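You operate a simulated robot arm through the tools that you are given. There is no shell and no other tool. Be economical: measure what you need, move in short steps, check, and stop when the job is done.

You run a simulated robot arm. Do the job below in one go: nothing can be reset, and whatever is moved stays where it is left.

## Task
On the island top, make the grey coaster and the small blue cloth change places.

It is judged by the outcome, as a careful person would: the job done as asked, and still so three seconds after it is handed in. It fails if anything else is knocked over, pushed out of place, dropped, spilled or broken. Flat cloth is picked up by pressing the open fingertips on it (5 to 10 N) and closing them slowly along it; thin cloth reads only 2 to 8 mm in the jaws.

## Robot
A 7-joint arm with a two-finger parallel gripper on a trunk, on a base that drives. Base frame: it is fixed to the floor where the robot stands at the start and does not move with it; the origin is under the middle of the robot, x ahead of it, y to its left, z up. Lengths are in mm, angles in degrees, forces in N, time in s.
With the tool pointing down near the work surface it reaches from about 360 to 760 mm from the robot's upright axis, wherever it stands. Its first joint turns from -115.0 to 115.0 degrees. Payload 3.91 kg.
The TCP is the grasp point between the finger pads, 30 mm short of the fingertips. In the tool frame z runs along the fingers and y along their closing line. Largest opening 110 mm; finger width 20, thickness 10; the body of the gripper, 48 by 112 mm, starts 55 mm behind the TCP.
Orientation is that of the tool frame in the base frame, as [roll, pitch, yaw] about the fixed x, y, z axes, in that order (R = Rz(yaw) Ry(pitch) Rx(roll)). With the fingers straight down and closing along the base's y, the tool's x points along the base's -x, its y along +y and its z along -z.

## Interface
- The arm moves only by the tool arm_command. Its arguments are lists of equal length, an entry for each row: "linear": the shift along the base's x, y, z in mm, a list of three; "rot": the turn, a rotation vector about the base's x, y, z in degrees, a list of three. In form: {"linear": [[dx, dy, dz], ...], "rot": [[rx, ry, rz], ...]}. A call has 1 to 12 rows; each row is the pose to reach, as a shift and turn from the pose commanded when the call began. "hand" is the closure, from 0 (fully open) to 1 (shut), set as the call begins (left out, the last holds). Rows are played at 5 a second. More than 50 mm and 8.6 degrees between two rows, or a gripper value outside its range, and nothing of the call is played. A pose out of reach is approached as far as the arm can. The call stops where the force on the tool passes 40 N (or 10 N more than at its start, if that is more) or the arm is blocked; 0.2 s more then pass. Each finger travels about 108 mm/s and halts on what it meets, pressing with about 28 N; the grip force reading is that of the motor and also rises with nothing between the fingers. The clock runs only during rows and for 0.2 s after the last one: add rows that repeat a pose to give the fingers time. The reply holds the time, the measured pose of the TCP, the force on the tool along the base axes, the opening and the grip force, in the units named above and with some noise, with the torque about the TCP (base axes, N m) and any sound that the robot's microphone picked up.
- Cameras (640 x 400 px; columns grow to the right, rows downward): "scene" is now at [14.9, 113.5, 1545.5]; the picture's right is [-0.48, -0.88, 0.00], its down [-0.63, 0.35, -0.69] and it looks along [0.61, -0.33, -0.72] (base axes); focal length 271 px, centre (320, 200). "wrist" rides on the gripper at [73, 17, -103] in the tool frame; the picture's right is [-0.23, 0.97, 0.00], its down [-0.76, -0.18, -0.62] and it looks along [-0.61, -0.14, 0.78] (tool axes); focal length 222 px, centre (320, 200). There is no depth. A picture from a camera that has moved, and an enlarged one, comes with that camera's place and axes in the base frame and with its lens. The place of the scene camera against the robot may be out by one fixed shift of up to 18 mm in any direction.
- capture(camera): a new picture of that camera. No time passes.
- raise_lower(by): slides the trunk up (or, below 0, down) by that many mm; the arm and the scene camera ride with it, the base frame stays. It gives what a move gives, with no picture.
- steer(legs): drives the robot by 1 to 6 legs, each [ahead, turn to the left] in mm and degrees, along the robot's own axes; the way and the turn of a leg run together, so that a leg with both is an arc; at most 1500 mm and 180 degrees a leg. The arm and the cameras ride along, it lands a little off, and it stops where it bumps. It gives what a move gives.
- turn_head(pan, tilt): turns the head with the scene camera to pan (to the left, within 155 degrees either way) and tilt (down, from -29 to 69), counted from straight ahead of the robot. It gives what a move gives.
- enlarge(camera, box): a new picture of the part [left, top, right, bottom] of that camera's present view, enlarged. No time passes.
- finish_job(): hands the job in; it is judged then, once.

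Go step by step. Nothing tells you exact positions but the pictures and the camera data: compare them with the known pose of the tool, close in by small moves and look again before you grip or let go. The budget is 165 turns and 120 pictures, counting those below and the enlarged ones. Unless the task says otherwise, let go and move clear before handing in, and close with one line.

The tools are called after ">>>" as a command line: name --argument value ..., lists and objects as JSON in quotes. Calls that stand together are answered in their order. arm_command: Moves the arm, as the interface text tells. Its arguments: {"type":"object","properties":{"linear":{"type":"array","items":{"type":"array","items":{"type":"number"}}},"rot":{"type":"array","items":{"type":"array","items":{"type":"number"}}},"hand":{"type":"number"}},"required":["linear","rot"]} The other tools are called the same way: raise_lower (by) slides the trunk up or down; steer (legs) drives the base; turn_head (pan, tilt) turns the head that bears the scene camera; capture (camera) takes a picture; enlarge (camera, box) takes an enlarged picture of a part of a camera's view; finish_job () hands the job in.

At the start:

```text
time_s: 0.0
position: [537.8, -89.0, 1102.3]
tcp_rot: [179.8, 0.1, 179.6]
contact_force: [0.3, 0.1, -0.4]
wrist_torque: [0.0, 0.01, 0.02]
finger_gap: 110.1
grasp_force: 0.1
trunk travel left (down, up): [-675.0, 315.0]
robot x, y, heading: [-2.0, 2.2, 0.1]
head pan, tilt: [-28.9, 46.2]
```

scene: 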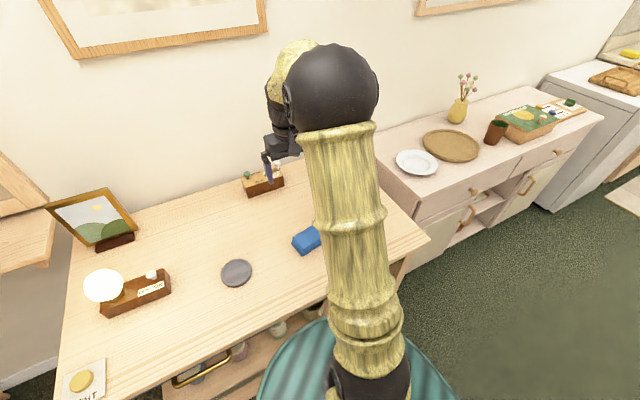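
wrist: 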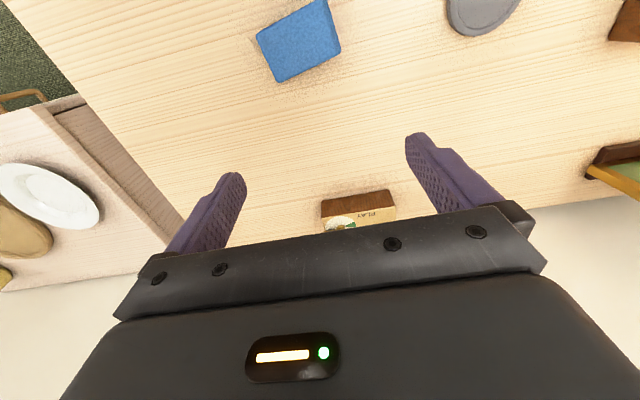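

The island top carries the grey coaster near (500, 145) and the blue cloth near (480, -100), at a height of about 810. I'll look closer at both before moving.

>>> enlarge --camera "scene" --box '[200, 200, 360, 300]'

>>> enlarge --camera "wrist" --box '[220, 0, 540, 200]'

```text
4.00 times, centred on (280, 250) of scene
camera zoom: at [14.9, 113.5, 1545.5], right [-0.48, -0.88, 0.0], down [-0.63, 0.35, -0.69], along [0.61, -0.33, -0.72], focal length 1083 px, centre (480, 0)
```

zoom: 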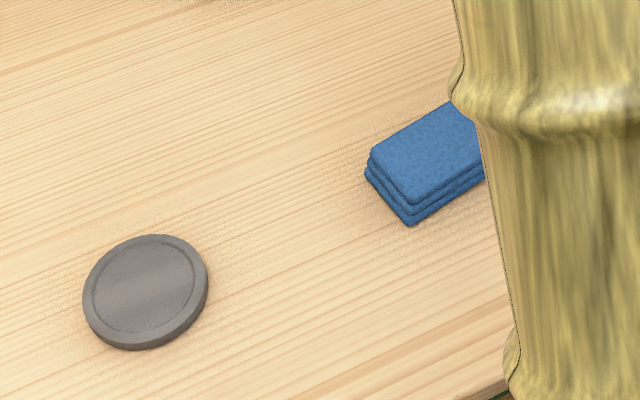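

```text
2.00 times, centred on (380, 100) of wrist
camera zoom: at [463.8, -69.8, 1207.5], right [0.23, 0.97, 0.0], down [0.76, -0.18, 0.62], along [0.61, -0.15, -0.78], focal length 444 px, centre (200, 400)
```

zoom: 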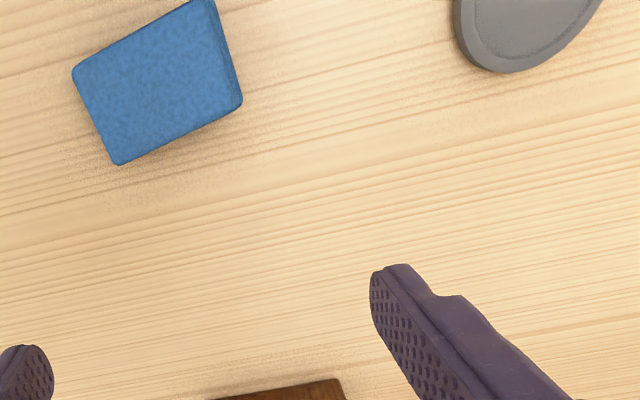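

The cloth is a folded pad of about 63 x 100 mm, centred near (481, -107) with its long side along y. The coaster is about 94 mm across. I'll turn the tool so it closes along the cloth's short side and hover over the coaster.

>>> arm_command --linear '[[-4, 23, 0], [-8, 46, 0], [-11, 70, 0], [-15, 93, 0], [-19, 116, 0], [-22, 140, 0], [-26, 163, 0], [-30, 186, 0], [-33, 210, 0], [-37, 233, 0], [-37, 233, 0]]' --rot '[[0, 0, -8], [0, 0, -16], [0, 0, -24], [0, 0, -32], [0, 0, -40], [0, 0, -48], [0, 0, -56], [0, 0, -64], [0, 0, -72], [0, 0, -80], [0, 0, -80]]' --hand 0

>>> capture --camera "wrist"

>>> capture --camera "scene"

```text
time_s: 2.4
position: [498.5, 145.5, 1101.9]
tcp_rot: [-179.9, -0.1, 99.3]
contact_force: [0.1, 0.0, -1.2]
wrist_torque: [0.0, 0.04, -0.02]
finger_gap: 110.0
grasp_force: 0.0
trunk travel left (down, up): [-675.0, 315.0]
robot x, y, heading: [-0.4, -1.0, 0.2]
head pan, tilt: [-28.9, 46.2]
```

```text
115 pictures are left
camera wrist: at [503.5, 221.1, 1207.3], right [1.0, -0.06, 0.0], down [-0.05, -0.78, 0.62], along [-0.04, -0.62, -0.78], focal length 222 px, centre (320, 200)
```

wrist: 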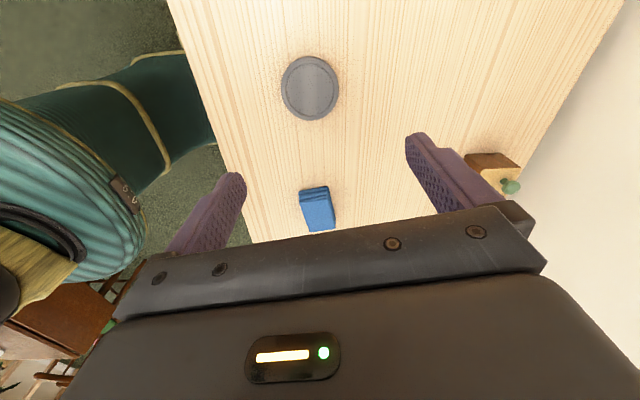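

```text
114 pictures are left
camera scene: at [14.9, 113.4, 1545.5], right [-0.48, -0.88, 0.0], down [-0.63, 0.35, -0.69], along [0.61, -0.33, -0.72], focal length 271 px, centre (320, 200)
```

scene: 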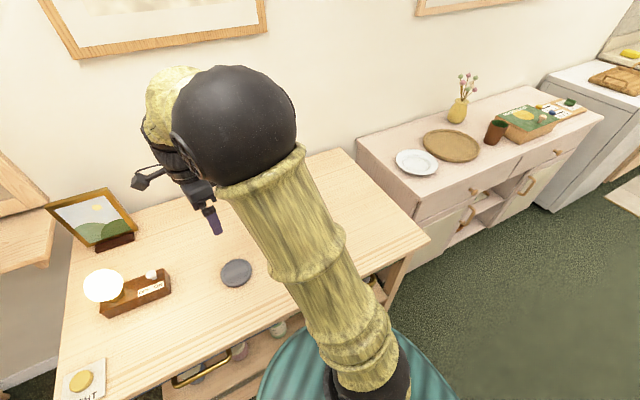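

The wrist view puts the coaster near (482, 141). I'll shift onto it, go down partway and look again.

>>> arm_command --linear '[[-8, -2, -40], [-16, -4, -85], [-16, -4, -130], [-16, -4, -170], [-16, -4, -170]]' --rot '[[0, 0, 0], [0, 0, 0], [0, 0, 0], [0, 0, 0], [0, 0, 0]]'

>>> capture --camera "wrist"

```text
time_s: 3.6
position: [481.0, 141.1, 933.9]
tcp_rot: [180.0, -0.1, 99.6]
contact_force: [-0.5, 0.4, -0.3]
wrist_torque: [0.01, 0.0, 0.01]
finger_gap: 110.0
grasp_force: 0.1
trunk travel left (down, up): [-675.0, 315.0]
robot x, y, heading: [2.2, -3.3, 0.1]
head pan, tilt: [-28.9, 46.2]
```

```text
113 pictures are left
camera wrist: at [485.6, 217.8, 1038.3], right [1.0, -0.06, 0.0], down [-0.05, -0.78, 0.62], along [-0.04, -0.62, -0.78], focal length 222 px, centre (320, 200)
```

wrist: 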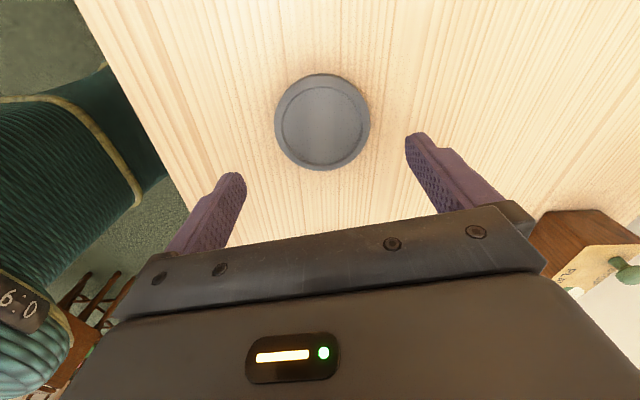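

The coaster lines up at about (483, 141) with its top near z 812. I'll go down to a TCP height of 855 and look again.

>>> arm_command --linear '[[2, 0, -40], [2, 0, -79], [2, 0, -79]]' --rot '[[0, 0, 0], [0, 0, 0], [0, 0, 0]]'

>>> capture --camera "wrist"

>>> enlarge --camera "scene" --box '[160, 210, 320, 310]'

```text
time_s: 4.4
position: [483.6, 142.4, 853.4]
tcp_rot: [179.9, -0.2, 99.6]
contact_force: [-1.2, -0.2, 0.9]
wrist_torque: [-0.03, -0.02, 0.01]
finger_gap: 110.2
grasp_force: 0.1
trunk travel left (down, up): [-675.0, 315.0]
robot x, y, heading: [-2.0, 0.4, 0.2]
head pan, tilt: [-28.9, 46.2]
```

```text
112 pictures are left
camera wrist: at [487.4, 217.0, 958.5], right [1.0, -0.06, 0.0], down [-0.05, -0.78, 0.62], along [-0.04, -0.62, -0.78], focal length 222 px, centre (320, 200)
```

wrist: 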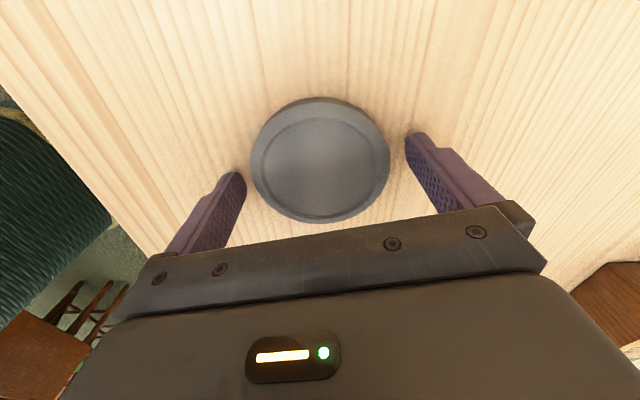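

```text
4.00 times, centred on (240, 260) of scene
camera zoom: at [14.8, 113.5, 1545.6], right [-0.48, -0.88, 0.0], down [-0.63, 0.35, -0.69], along [0.61, -0.33, -0.72], focal length 1083 px, centre (640, -40)
```

zoom: 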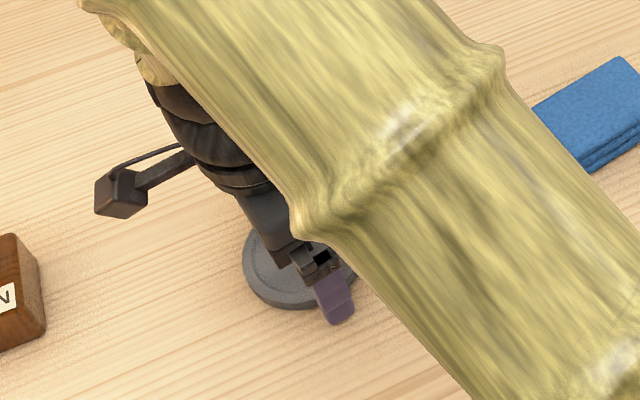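

The coaster is centred between the fingers, about 3 mm short in y. I'll lower in small steps until the fingertips just reach the table.

>>> arm_command --linear '[[-1, -3, -5], [-1, -3, -10], [-1, -3, -14], [-1, -3, -18], [-1, -3, -18]]' --rot '[[0, 0, 0], [0, 0, 0], [0, 0, 0], [0, 0, 0], [0, 0, 0]]'

>>> capture --camera "wrist"

```text
time_s: 5.0
position: [483.3, 138.9, 849.1]
tcp_rot: [179.7, -0.3, 99.6]
contact_force: [-5.5, -1.0, 24.1]
wrist_torque: [-0.48, 1.55, -0.01]
finger_gap: 110.0
grasp_force: 0.1
trunk travel left (down, up): [-675.0, 315.0]
robot x, y, heading: [2.4, -4.2, -0.1]
head pan, tilt: [-28.9, 46.2]
stopped in row 2: the force on the tool passed its limit (the readings are from after the stop); the commanded pose is now the measured one
```

```text
110 pictures are left
camera wrist: at [487.0, 214.0, 955.1], right [1.0, -0.06, 0.0], down [-0.05, -0.78, 0.62], along [-0.03, -0.62, -0.78], focal length 222 px, centre (320, 200)
```

wrist: 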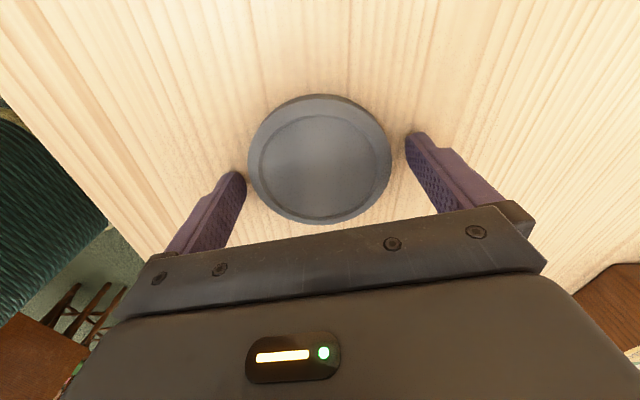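

One finger, the -x one, has touched at TCP z 849, so the table may be near z 819. I'll lift, shift 4 mm in -x and probe gently again to tell the table from the coaster rim.

>>> arm_command --linear '[[0, 0, 6], [-4, 0, 6], [-4, 0, 3], [-4, 0, 1]]' --rot '[[0, 0, 0], [0, 0, 0], [0, 0, 0], [0, 0, 0]]'

>>> enlarge --camera "wrist" --box '[180, 80, 460, 255]'

```text
time_s: 6.0
position: [481.0, 137.8, 851.2]
tcp_rot: [179.7, -0.2, 99.6]
contact_force: [0.2, 0.2, 18.9]
wrist_torque: [-0.33, 1.15, 0.01]
finger_gap: 110.2
grasp_force: 0.0
trunk travel left (down, up): [-675.0, 315.0]
robot x, y, heading: [-6.3, -3.2, 0.1]
head pan, tilt: [-28.9, 46.2]
```

```text
2.29 times, centred on (320, 168) of wrist
camera zoom: at [484.9, 214.1, 955.2], right [1.0, -0.06, 0.01], down [-0.05, -0.78, 0.62], along [-0.03, -0.62, -0.78], focal length 508 px, centre (320, 274)
```

zoom: 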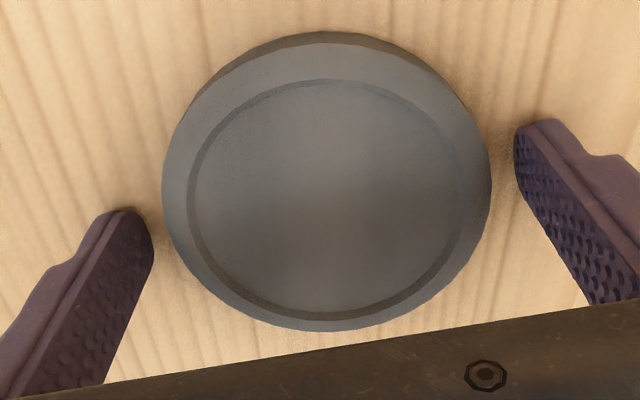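

The table is at about z 820, and the coaster centre works out near (483, 146). I'll lift 3 mm, centre on it and close the fingers.

>>> arm_command --linear '[[0, 0, 4], [2, 8, 4], [2, 8, 3], [2, 8, 3]]' --rot '[[0, 0, 0], [0, 0, 0], [0, 0, 0], [0, 0, 0]]'

>>> enlarge --camera "wrist" --box '[180, 80, 460, 255]'

```text
time_s: 7.0
position: [482.2, 147.6, 851.1]
tcp_rot: [179.7, -0.1, 99.6]
contact_force: [-0.1, -0.2, -0.1]
wrist_torque: [-0.02, 0.03, -0.03]
finger_gap: 109.9
grasp_force: 0.2
trunk travel left (down, up): [-675.0, 315.0]
robot x, y, heading: [1.8, 1.0, -0.2]
head pan, tilt: [-28.9, 46.2]
```

```text
2.29 times, centred on (320, 168) of wrist
camera zoom: at [486.8, 222.4, 956.5], right [1.0, -0.06, 0.0], down [-0.05, -0.78, 0.62], along [-0.04, -0.62, -0.78], focal length 508 px, centre (320, 274)
```

zoom: 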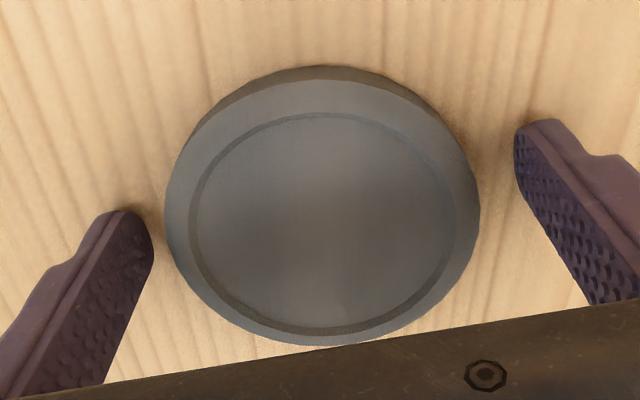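

The coaster is centred in the jaws at about (482, 147). I'll close on it.

>>> arm_command --linear '[[0, 0, 0], [0, 0, 0], [0, 0, 0], [0, 0, 0]]' --rot '[[0, 0, 0], [0, 0, 0], [0, 0, 0], [0, 0, 0]]' --hand 1

>>> enlarge --camera "wrist" --box '[180, 80, 460, 255]'

```text
time_s: 8.0
position: [482.8, 146.8, 852.4]
tcp_rot: [179.7, -0.1, 99.5]
contact_force: [-1.1, 0.8, 0.2]
wrist_torque: [0.0, 0.01, 0.01]
finger_gap: 86.9
grasp_force: 28.1
trunk travel left (down, up): [-675.0, 315.0]
robot x, y, heading: [-0.3, 1.8, 0.1]
head pan, tilt: [-28.9, 46.2]
```

```text
2.29 times, centred on (320, 168) of wrist
camera zoom: at [486.9, 222.4, 956.6], right [1.0, -0.06, 0.0], down [-0.05, -0.78, 0.62], along [-0.03, -0.62, -0.78], focal length 508 px, centre (320, 274)
```

zoom: 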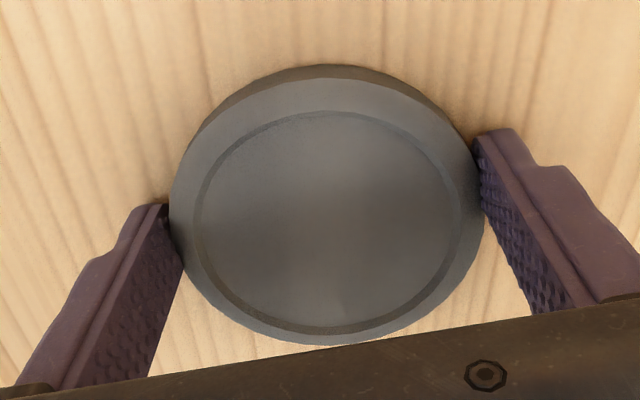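

Gripped, with an 87 mm coaster in the jaws. I'll lift it and move it to the free space in the middle, near y = 23.

>>> arm_command --linear '[[0, 0, 15], [0, 0, 30], [0, -30, 30], [0, -62, 30], [0, -94, 30], [0, -124, 30], [0, -124, 30], [0, -124, 15], [0, -124, 5]]' --rot '[[0, 0, 0], [0, 0, 0], [0, 0, 0], [0, 0, 0], [0, 0, 0], [0, 0, 0], [0, 0, 0], [0, 0, 0], [0, 0, 0]]'

>>> capture --camera "wrist"

```text
time_s: 10.0
position: [481.6, 23.5, 856.4]
tcp_rot: [179.7, -0.1, 99.6]
contact_force: [-0.5, -0.4, 0.0]
wrist_torque: [0.02, -0.02, 0.0]
finger_gap: 86.9
grasp_force: 28.2
trunk travel left (down, up): [-675.0, 315.0]
robot x, y, heading: [-0.3, -2.1, -0.1]
head pan, tilt: [-28.9, 46.2]
```

```text
106 pictures are left
camera wrist: at [486.0, 99.3, 962.0], right [1.0, -0.06, 0.0], down [-0.05, -0.78, 0.62], along [-0.04, -0.62, -0.78], focal length 222 px, centre (320, 200)
```

wrist: 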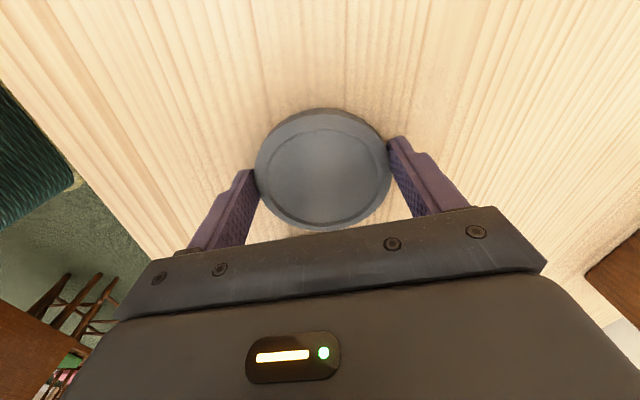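

It is held level. I'll lower it the last 5 mm, open, and rise clear.

>>> arm_command --linear '[[0, 0, -3], [0, 0, -5], [0, 0, -5]]' --rot '[[0, 0, 0], [0, 0, 0], [0, 0, 0]]'

>>> arm_command --linear '[[0, 0, 0], [0, 0, 0], [0, 0, 20], [0, 0, 60], [0, 0, 100], [0, 0, 100]]' --rot '[[0, 0, 0], [0, 0, 0], [0, 0, 0], [0, 0, 0], [0, 0, 0], [0, 0, 0]]' --hand 0

>>> capture --camera "wrist"

```text
time_s: 10.8
position: [482.9, 23.0, 852.8]
tcp_rot: [179.7, 0.0, 99.6]
contact_force: [0.2, 0.5, 0.4]
wrist_torque: [0.04, 0.02, 0.03]
finger_gap: 86.8
grasp_force: 27.6
trunk travel left (down, up): [-675.0, 315.0]
robot x, y, heading: [4.6, -4.6, 0.1]
head pan, tilt: [-28.9, 46.2]
```

```text
time_s: 12.2
position: [481.7, 24.1, 952.9]
tcp_rot: [179.8, -0.1, 99.6]
contact_force: [-0.3, -0.7, 0.0]
wrist_torque: [0.0, -0.01, -0.04]
finger_gap: 109.9
grasp_force: 0.0
trunk travel left (down, up): [-675.0, 315.0]
robot x, y, heading: [-0.8, -0.9, -0.0]
head pan, tilt: [-28.9, 46.2]
```

```text
105 pictures are left
camera wrist: at [486.2, 100.0, 1057.5], right [1.0, -0.06, 0.0], down [-0.05, -0.78, 0.62], along [-0.04, -0.62, -0.78], focal length 222 px, centre (320, 200)
```

wrist: 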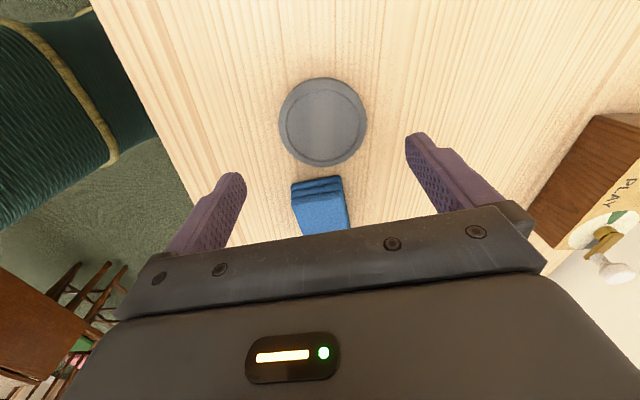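

The coaster is parked at about (482, 23). I'll move over the cloth.

>>> arm_command --linear '[[0, -45, 0], [-1, -90, 0], [-2, -128, 0], [-2, -128, 0]]' --rot '[[0, 0, 0], [0, 0, 0], [0, 0, 0], [0, 0, 0]]'

>>> capture --camera "wrist"

>>> enlarge --camera "wrist" --box '[240, 60, 400, 160]'

```text
time_s: 13.2
position: [481.2, -105.5, 952.1]
tcp_rot: [179.8, -0.1, 99.7]
contact_force: [-0.4, 0.5, 0.0]
wrist_torque: [-0.02, 0.01, 0.0]
finger_gap: 110.0
grasp_force: 0.1
trunk travel left (down, up): [-675.0, 315.0]
robot x, y, heading: [0.2, -3.5, -0.0]
head pan, tilt: [-28.9, 46.2]
```

```text
104 pictures are left
camera wrist: at [485.5, -29.7, 1056.9], right [1.0, -0.06, 0.0], down [-0.05, -0.78, 0.62], along [-0.03, -0.62, -0.78], focal length 222 px, centre (320, 200)
```

wrist: 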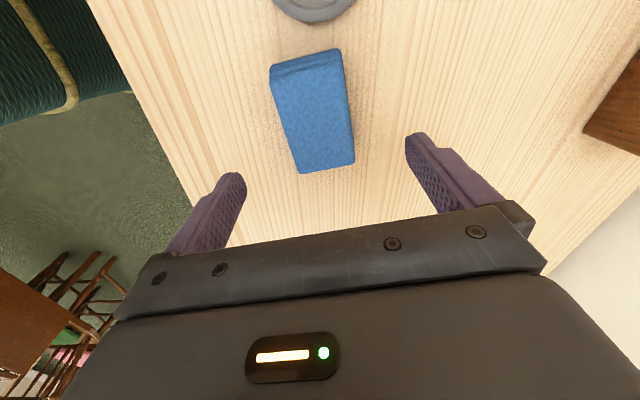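

```text
4.00 times, centred on (320, 110) of wrist
camera zoom: at [485.5, -29.7, 1056.9], right [1.0, -0.06, 0.0], down [-0.05, -0.78, 0.62], along [-0.03, -0.62, -0.78], focal length 888 px, centre (320, 560)
```

zoom: 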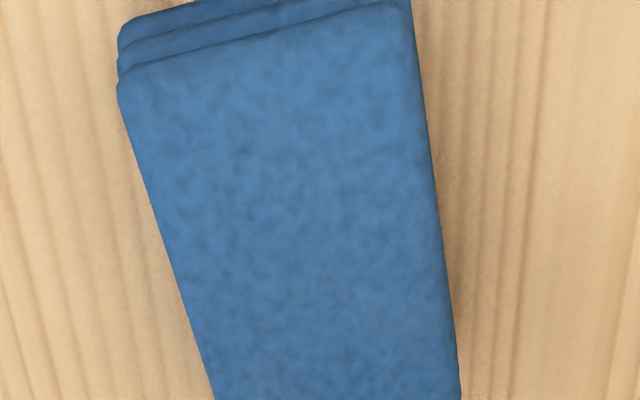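

The cloth's top is about 66 x 97 mm, centred near (479, -109) and turned about 10 degrees, which matches my jaw angle. I'll descend around it.

>>> arm_command --linear '[[-2, -3, -40], [-2, -3, -75], [-2, -3, -94], [-2, -3, -98], [-2, -3, -98]]' --rot '[[0, 0, 0], [0, 0, 0], [0, 0, 0], [0, 0, 0], [0, 0, 0]]'

>>> capture --camera "wrist"

```text
time_s: 14.4
position: [480.4, -109.2, 854.9]
tcp_rot: [179.7, -0.2, 99.6]
contact_force: [0.2, -0.9, 0.7]
wrist_torque: [0.01, -0.02, 0.01]
finger_gap: 110.0
grasp_force: 0.1
trunk travel left (down, up): [-675.0, 315.0]
robot x, y, heading: [-1.5, 1.2, -0.0]
head pan, tilt: [-28.9, 46.2]
```

```text
102 pictures are left
camera wrist: at [483.3, -32.5, 959.2], right [1.0, -0.06, 0.0], down [-0.05, -0.78, 0.62], along [-0.03, -0.62, -0.78], focal length 222 px, centre (320, 200)
```

wrist: 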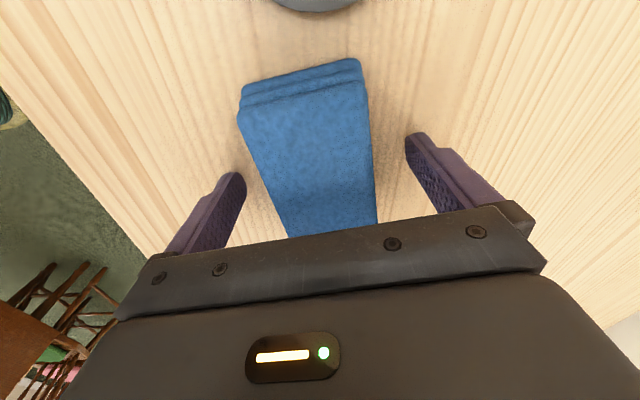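

The cloth sits between the fingers and nothing is touching. I'll close partway first.

>>> arm_command --linear '[[0, 0, -1], [0, 0, -1], [0, 0, -1], [0, 0, -1]]' --rot '[[0, 0, 0], [0, 0, 0], [0, 0, 0], [0, 0, 0]]' --hand 0.46

>>> capture --camera "wrist"

```text
time_s: 15.4
position: [479.0, -107.0, 853.9]
tcp_rot: [179.7, -0.1, 99.6]
contact_force: [2.5, -0.7, 2.9]
wrist_torque: [-0.04, 0.03, -0.04]
finger_gap: 65.1
grasp_force: 28.3
trunk travel left (down, up): [-675.0, 315.0]
robot x, y, heading: [0.3, -1.7, -0.2]
head pan, tilt: [-28.9, 46.2]
```

```text
101 pictures are left
camera wrist: at [483.3, -32.1, 958.5], right [1.0, -0.06, 0.0], down [-0.05, -0.78, 0.62], along [-0.03, -0.62, -0.78], focal length 222 px, centre (320, 200)
```

wrist: 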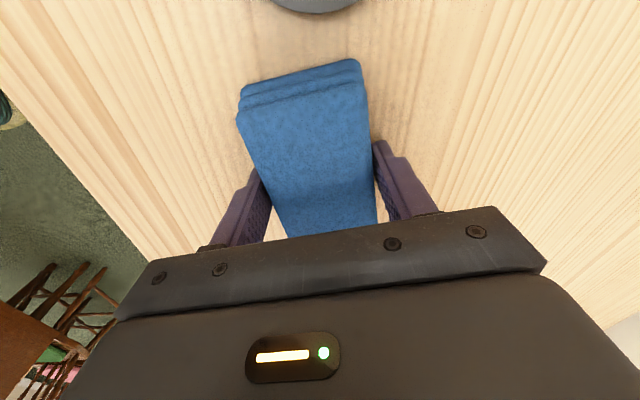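

The cloth is held firmly at 65 mm. I'll lift it a little and check.

>>> arm_command --linear '[[0, 0, 10], [0, 0, 30], [0, 0, 60], [0, 0, 60]]' --rot '[[0, 0, 0], [0, 0, 0], [0, 0, 0], [0, 0, 0]]'

>>> capture --camera "wrist"

```text
time_s: 16.4
position: [479.3, -109.2, 912.7]
tcp_rot: [179.8, -0.1, 99.7]
contact_force: [-0.1, -0.3, -1.3]
wrist_torque: [0.02, -0.02, 0.02]
finger_gap: 65.5
grasp_force: 28.0
trunk travel left (down, up): [-675.0, 315.0]
robot x, y, heading: [-1.2, 1.6, 0.1]
head pan, tilt: [-28.9, 46.2]
```

```text
100 pictures are left
camera wrist: at [483.3, -33.0, 1017.9], right [1.0, -0.06, 0.0], down [-0.05, -0.78, 0.62], along [-0.04, -0.62, -0.78], focal length 222 px, centre (320, 200)
```

wrist: 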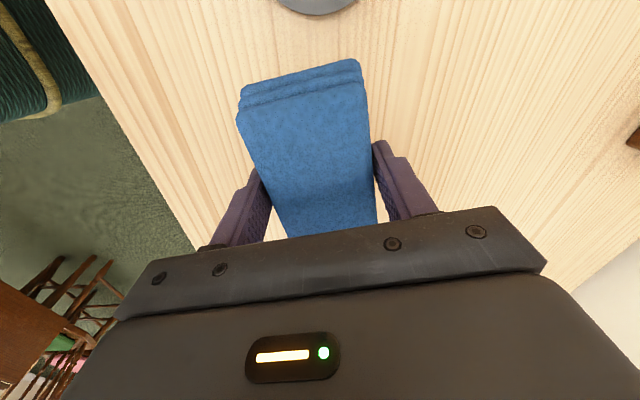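

The whole fold came up intact. I'll carry it over the parked coaster to the coaster's old place.

>>> arm_command --linear '[[0, 40, 0], [1, 80, 0], [1, 120, 0], [2, 160, 0], [2, 200, 0], [3, 235, 0], [3, 255, 0], [3, 255, 0], [3, 255, -30], [3, 255, -50], [3, 255, -50]]' --rot '[[0, 0, 0], [0, 0, 0], [0, 0, 0], [0, 0, 0], [0, 0, 0], [0, 0, 0], [0, 0, 0], [0, 0, 0], [0, 0, 0], [0, 0, 0], [0, 0, 0]]'

>>> capture --camera "wrist"

>>> capture --camera "scene"

```text
time_s: 18.8
position: [484.1, 146.9, 863.2]
tcp_rot: [179.7, -0.1, 99.6]
contact_force: [0.0, 0.5, -0.6]
wrist_torque: [0.03, 0.02, 0.03]
finger_gap: 65.2
grasp_force: 28.0
trunk travel left (down, up): [-675.0, 315.0]
robot x, y, heading: [4.1, -2.8, -0.0]
head pan, tilt: [-28.9, 46.2]
```

```text
99 pictures are left
camera wrist: at [487.4, 222.4, 967.8], right [1.0, -0.06, 0.0], down [-0.05, -0.78, 0.62], along [-0.04, -0.62, -0.78], focal length 222 px, centre (320, 200)
```

wrist: 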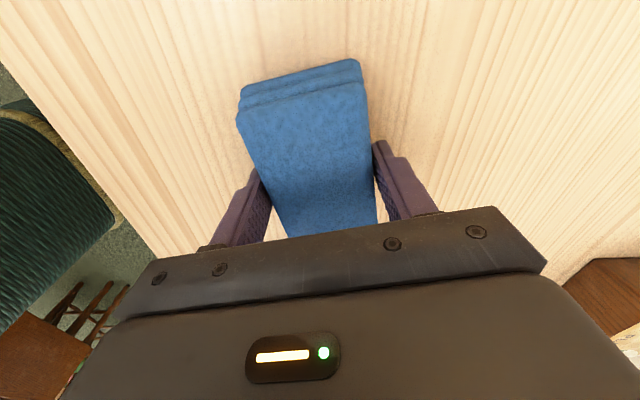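

```text
98 pictures are left
camera scene: at [14.8, 113.5, 1545.5], right [-0.48, -0.88, 0.0], down [-0.63, 0.35, -0.69], along [0.61, -0.33, -0.72], focal length 271 px, centre (320, 200)
```

scene: 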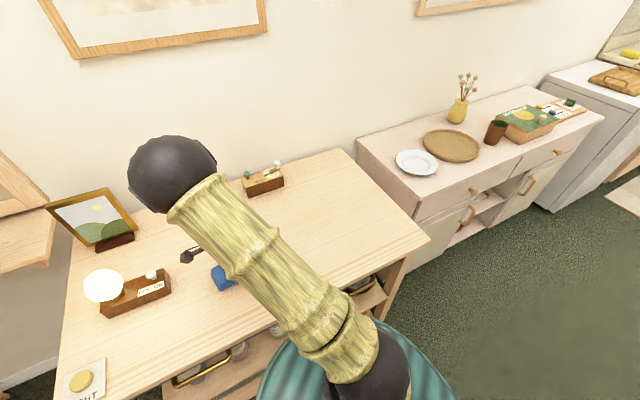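

Position is good. I'll lower the remaining 9–10 mm, release and rise.

>>> arm_command --linear '[[0, 0, -4], [0, 0, -8], [0, 0, -10], [0, 0, -10]]' --rot '[[0, 0, 0], [0, 0, 0], [0, 0, 0], [0, 0, 0]]'

>>> arm_command --linear '[[0, 0, 0], [0, 0, 0], [0, 0, 0], [0, 0, 20], [0, 0, 60], [0, 0, 100], [0, 0, 100]]' --rot '[[0, 0, 0], [0, 0, 0], [0, 0, 0], [0, 0, 0], [0, 0, 0], [0, 0, 0], [0, 0, 0]]' --hand 0

>>> capture --camera "wrist"

```text
time_s: 19.8
position: [482.9, 146.2, 854.3]
tcp_rot: [179.6, -0.1, 99.6]
contact_force: [2.5, -0.1, 9.9]
wrist_torque: [-0.09, 0.24, 0.02]
finger_gap: 65.0
grasp_force: 28.1
trunk travel left (down, up): [-675.0, 315.0]
robot x, y, heading: [3.6, 1.7, -0.0]
head pan, tilt: [-28.9, 46.2]
```

```text
time_s: 21.4
position: [483.5, 145.4, 952.4]
tcp_rot: [179.7, -0.1, 99.6]
contact_force: [0.3, 0.3, -0.1]
wrist_torque: [-0.02, 0.05, 0.01]
finger_gap: 110.0
grasp_force: 0.0
trunk travel left (down, up): [-675.0, 315.0]
robot x, y, heading: [-0.3, -2.7, 0.0]
head pan, tilt: [-28.9, 46.2]
```

```text
97 pictures are left
camera wrist: at [486.2, 221.7, 1057.4], right [1.0, -0.06, 0.0], down [-0.05, -0.78, 0.62], along [-0.03, -0.62, -0.78], focal length 222 px, centre (320, 200)
```

wrist: 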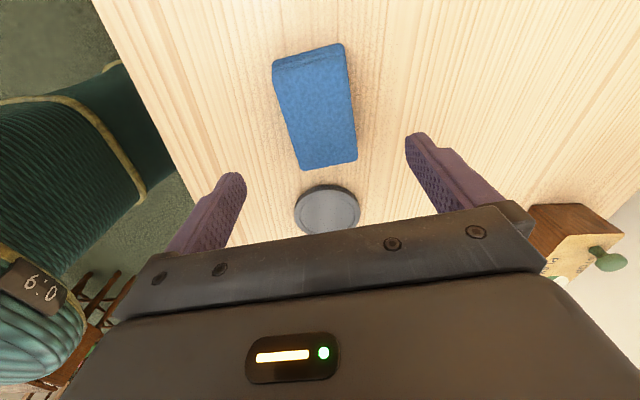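

The cloth rests flat in its new place. Next is the coaster at about (482, 23).

>>> arm_command --linear '[[0, -45, 0], [-1, -90, 0], [-1, -123, 0], [-1, -123, -40], [-1, -123, -80], [-1, -123, -80]]' --rot '[[0, 0, 0], [0, 0, 0], [0, 0, 0], [0, 0, 0], [0, 0, 0], [0, 0, 0]]'

>>> capture --camera "wrist"

```text
time_s: 22.8
position: [481.2, 26.1, 872.5]
tcp_rot: [179.8, -0.1, 99.6]
contact_force: [0.6, 0.5, 0.0]
wrist_torque: [-0.01, -0.06, -0.01]
finger_gap: 110.3
grasp_force: 0.0
trunk travel left (down, up): [-675.0, 315.0]
robot x, y, heading: [0.7, -1.5, -0.1]
head pan, tilt: [-28.9, 46.2]
```

```text
96 pictures are left
camera wrist: at [484.8, 100.9, 977.1], right [1.0, -0.06, 0.0], down [-0.05, -0.78, 0.62], along [-0.03, -0.62, -0.78], focal length 222 px, centre (320, 200)
```

wrist: 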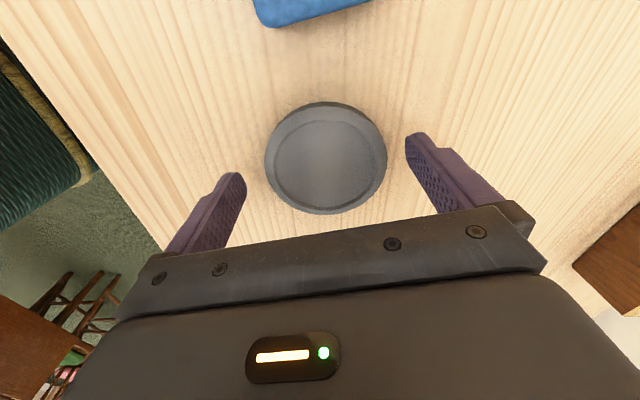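

Aligned. I'll descend 20 mm and check before closing.

>>> arm_command --linear '[[0, 0, -10], [0, 0, -17], [0, 0, -20], [0, 0, -20]]' --rot '[[0, 0, 0], [0, 0, 0], [0, 0, 0], [0, 0, 0]]'

>>> enlarge --camera "wrist" --box '[180, 80, 460, 255]'

```text
time_s: 23.8
position: [479.5, 22.8, 852.4]
tcp_rot: [179.7, -0.1, 99.5]
contact_force: [-1.1, -0.5, 0.1]
wrist_torque: [0.0, -0.03, 0.0]
finger_gap: 109.8
grasp_force: 0.0
trunk travel left (down, up): [-675.0, 315.0]
robot x, y, heading: [0.1, 2.5, -0.1]
head pan, tilt: [-28.9, 46.2]
```

```text
2.29 times, centred on (320, 168) of wrist
camera zoom: at [484.1, 99.2, 957.2], right [1.0, -0.06, 0.0], down [-0.05, -0.78, 0.62], along [-0.03, -0.62, -0.78], focal length 508 px, centre (320, 274)
```

zoom: 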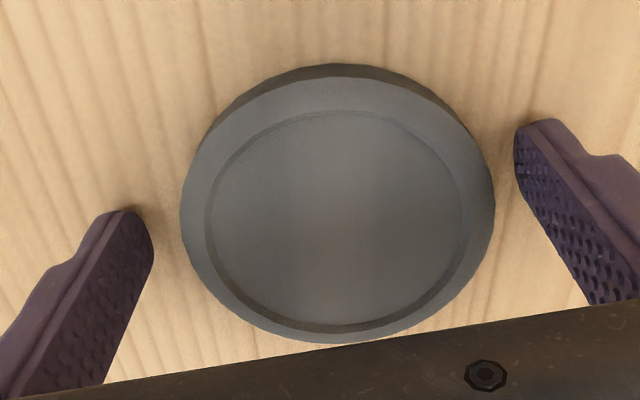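

The coaster is about 4 mm to +x of centre. I'll shift 3 mm, then close.

>>> arm_command --linear '[[3, 0, 0], [3, 0, 0]]' --rot '[[0, 0, 0], [0, 0, 0]]'

>>> arm_command --linear '[[0, 0, 0], [0, 0, 0], [0, 0, 0], [0, 0, 0]]' --rot '[[0, 0, 0], [0, 0, 0], [0, 0, 0], [0, 0, 0]]' --hand 1

```text
time_s: 24.4
position: [483.0, 22.9, 853.6]
tcp_rot: [179.7, -0.1, 99.6]
contact_force: [-0.4, 0.6, -0.5]
wrist_torque: [-0.03, 0.0, -0.01]
finger_gap: 110.0
grasp_force: 0.0
trunk travel left (down, up): [-675.0, 315.0]
robot x, y, heading: [2.6, -4.0, 0.1]
head pan, tilt: [-28.9, 46.2]
```

```text
time_s: 25.4
position: [484.5, 23.7, 853.2]
tcp_rot: [179.7, -0.1, 99.7]
contact_force: [0.1, 0.6, -0.8]
wrist_torque: [0.01, -0.07, 0.02]
finger_gap: 87.0
grasp_force: 27.8
trunk travel left (down, up): [-675.0, 315.0]
robot x, y, heading: [-1.2, -2.0, 0.1]
head pan, tilt: [-28.9, 46.2]
```

Gripped. I'll carry it to the cloth's old place at (480, -109).

>>> arm_command --linear '[[0, 0, 15], [0, 0, 30], [-1, -40, 30], [-2, -80, 30], [-3, -115, 30], [-3, -132, 30], [-3, -132, 30], [-3, -132, 12], [-3, -132, 4], [-3, -132, 0], [-3, -132, 0]]' --rot '[[0, 0, 0], [0, 0, 0], [0, 0, 0], [0, 0, 0], [0, 0, 0], [0, 0, 0], [0, 0, 0], [0, 0, 0], [0, 0, 0], [0, 0, 0], [0, 0, 0]]'

>>> capture --camera "wrist"

```text
time_s: 27.8
position: [481.1, -108.4, 854.4]
tcp_rot: [179.7, -0.1, 99.6]
contact_force: [-0.1, 0.2, -0.1]
wrist_torque: [-0.01, -0.02, 0.0]
finger_gap: 87.2
grasp_force: 28.1
trunk travel left (down, up): [-675.0, 315.0]
robot x, y, heading: [-0.1, -0.9, -0.1]
head pan, tilt: [-28.9, 46.2]
```

```text
94 pictures are left
camera wrist: at [484.8, -33.0, 958.5], right [1.0, -0.06, 0.0], down [-0.05, -0.78, 0.62], along [-0.03, -0.62, -0.78], focal length 222 px, centre (320, 200)
```

wrist: 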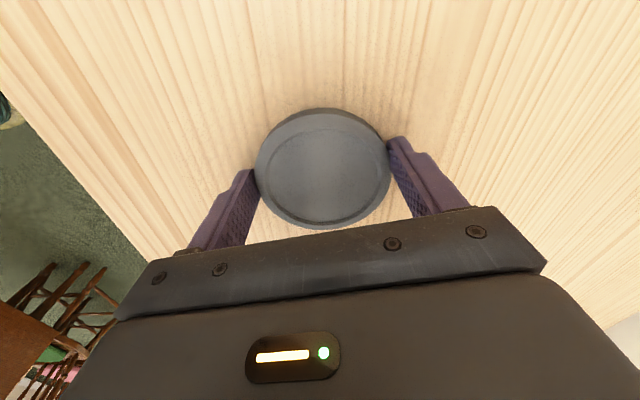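

The coaster is in place on the table. I'll release it and rise clear.

>>> arm_command --linear '[[0, 0, 0], [0, 0, 0], [0, 0, 0], [0, 0, 20], [0, 0, 60], [0, 0, 100], [0, 0, 150], [0, 0, 200], [0, 0, 250], [0, 0, 250]]' --rot '[[0, 0, 0], [0, 0, 0], [0, 0, 0], [0, 0, 0], [0, 0, 0], [0, 0, 0], [0, 0, 0], [0, 0, 0], [0, 0, 0], [0, 0, 0]]' --hand 0

>>> capture --camera "wrist"

>>> capture --camera "scene"

```text
time_s: 30.0
position: [477.6, -109.9, 1104.1]
tcp_rot: [179.7, -0.1, 99.6]
contact_force: [0.2, 0.7, -0.2]
wrist_torque: [0.0, 0.01, 0.0]
finger_gap: 109.9
grasp_force: 0.0
trunk travel left (down, up): [-675.0, 315.0]
robot x, y, heading: [0.2, -4.0, -0.2]
head pan, tilt: [-28.9, 46.2]
```

```text
93 pictures are left
camera wrist: at [482.9, -33.9, 1208.9], right [1.0, -0.06, 0.0], down [-0.05, -0.78, 0.62], along [-0.04, -0.62, -0.78], focal length 222 px, centre (320, 200)
```

wrist: 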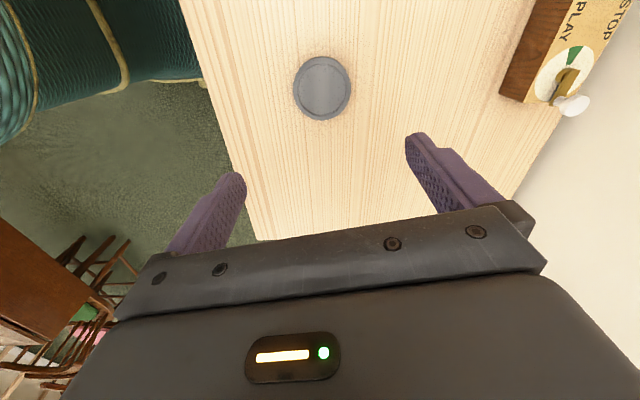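

```text
92 pictures are left
camera scene: at [15.1, 113.5, 1545.5], right [-0.48, -0.88, 0.0], down [-0.63, 0.35, -0.69], along [0.61, -0.33, -0.72], focal length 271 px, centre (320, 200)
```

scene: 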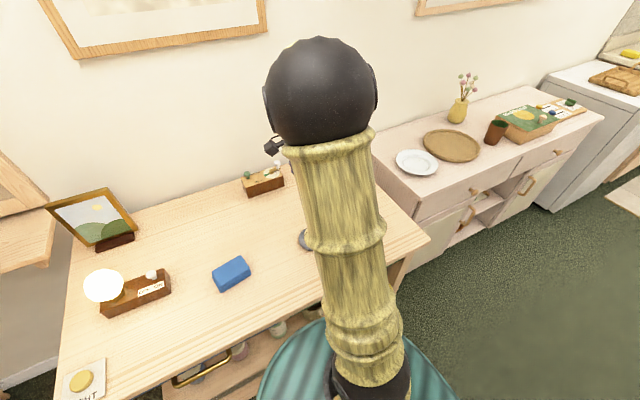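

Both items are swapped; I'll check the details once more.

>>> enlarge --camera "scene" --box '[200, 200, 360, 300]'

```text
4.00 times, centred on (280, 250) of scene
camera zoom: at [15.1, 113.5, 1545.5], right [-0.48, -0.88, 0.0], down [-0.63, 0.35, -0.69], along [0.61, -0.33, -0.72], focal length 1083 px, centre (480, 0)
```

zoom: 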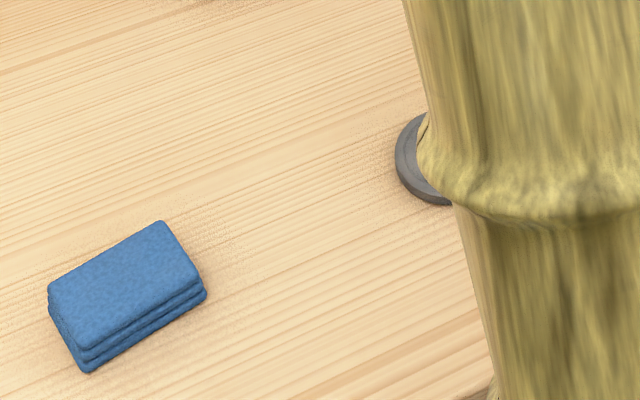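

The grey coaster and the small blue cloth have swapped places, each lying flat within about 10 mm of the other's old spot. Nothing else was disturbed and the arm is clear, so I'm handing in.

>>> finish_job

```text
The job is handed in.
```

The grey coaster and the small blue cloth have changed places on the island top, and the job is handed in.
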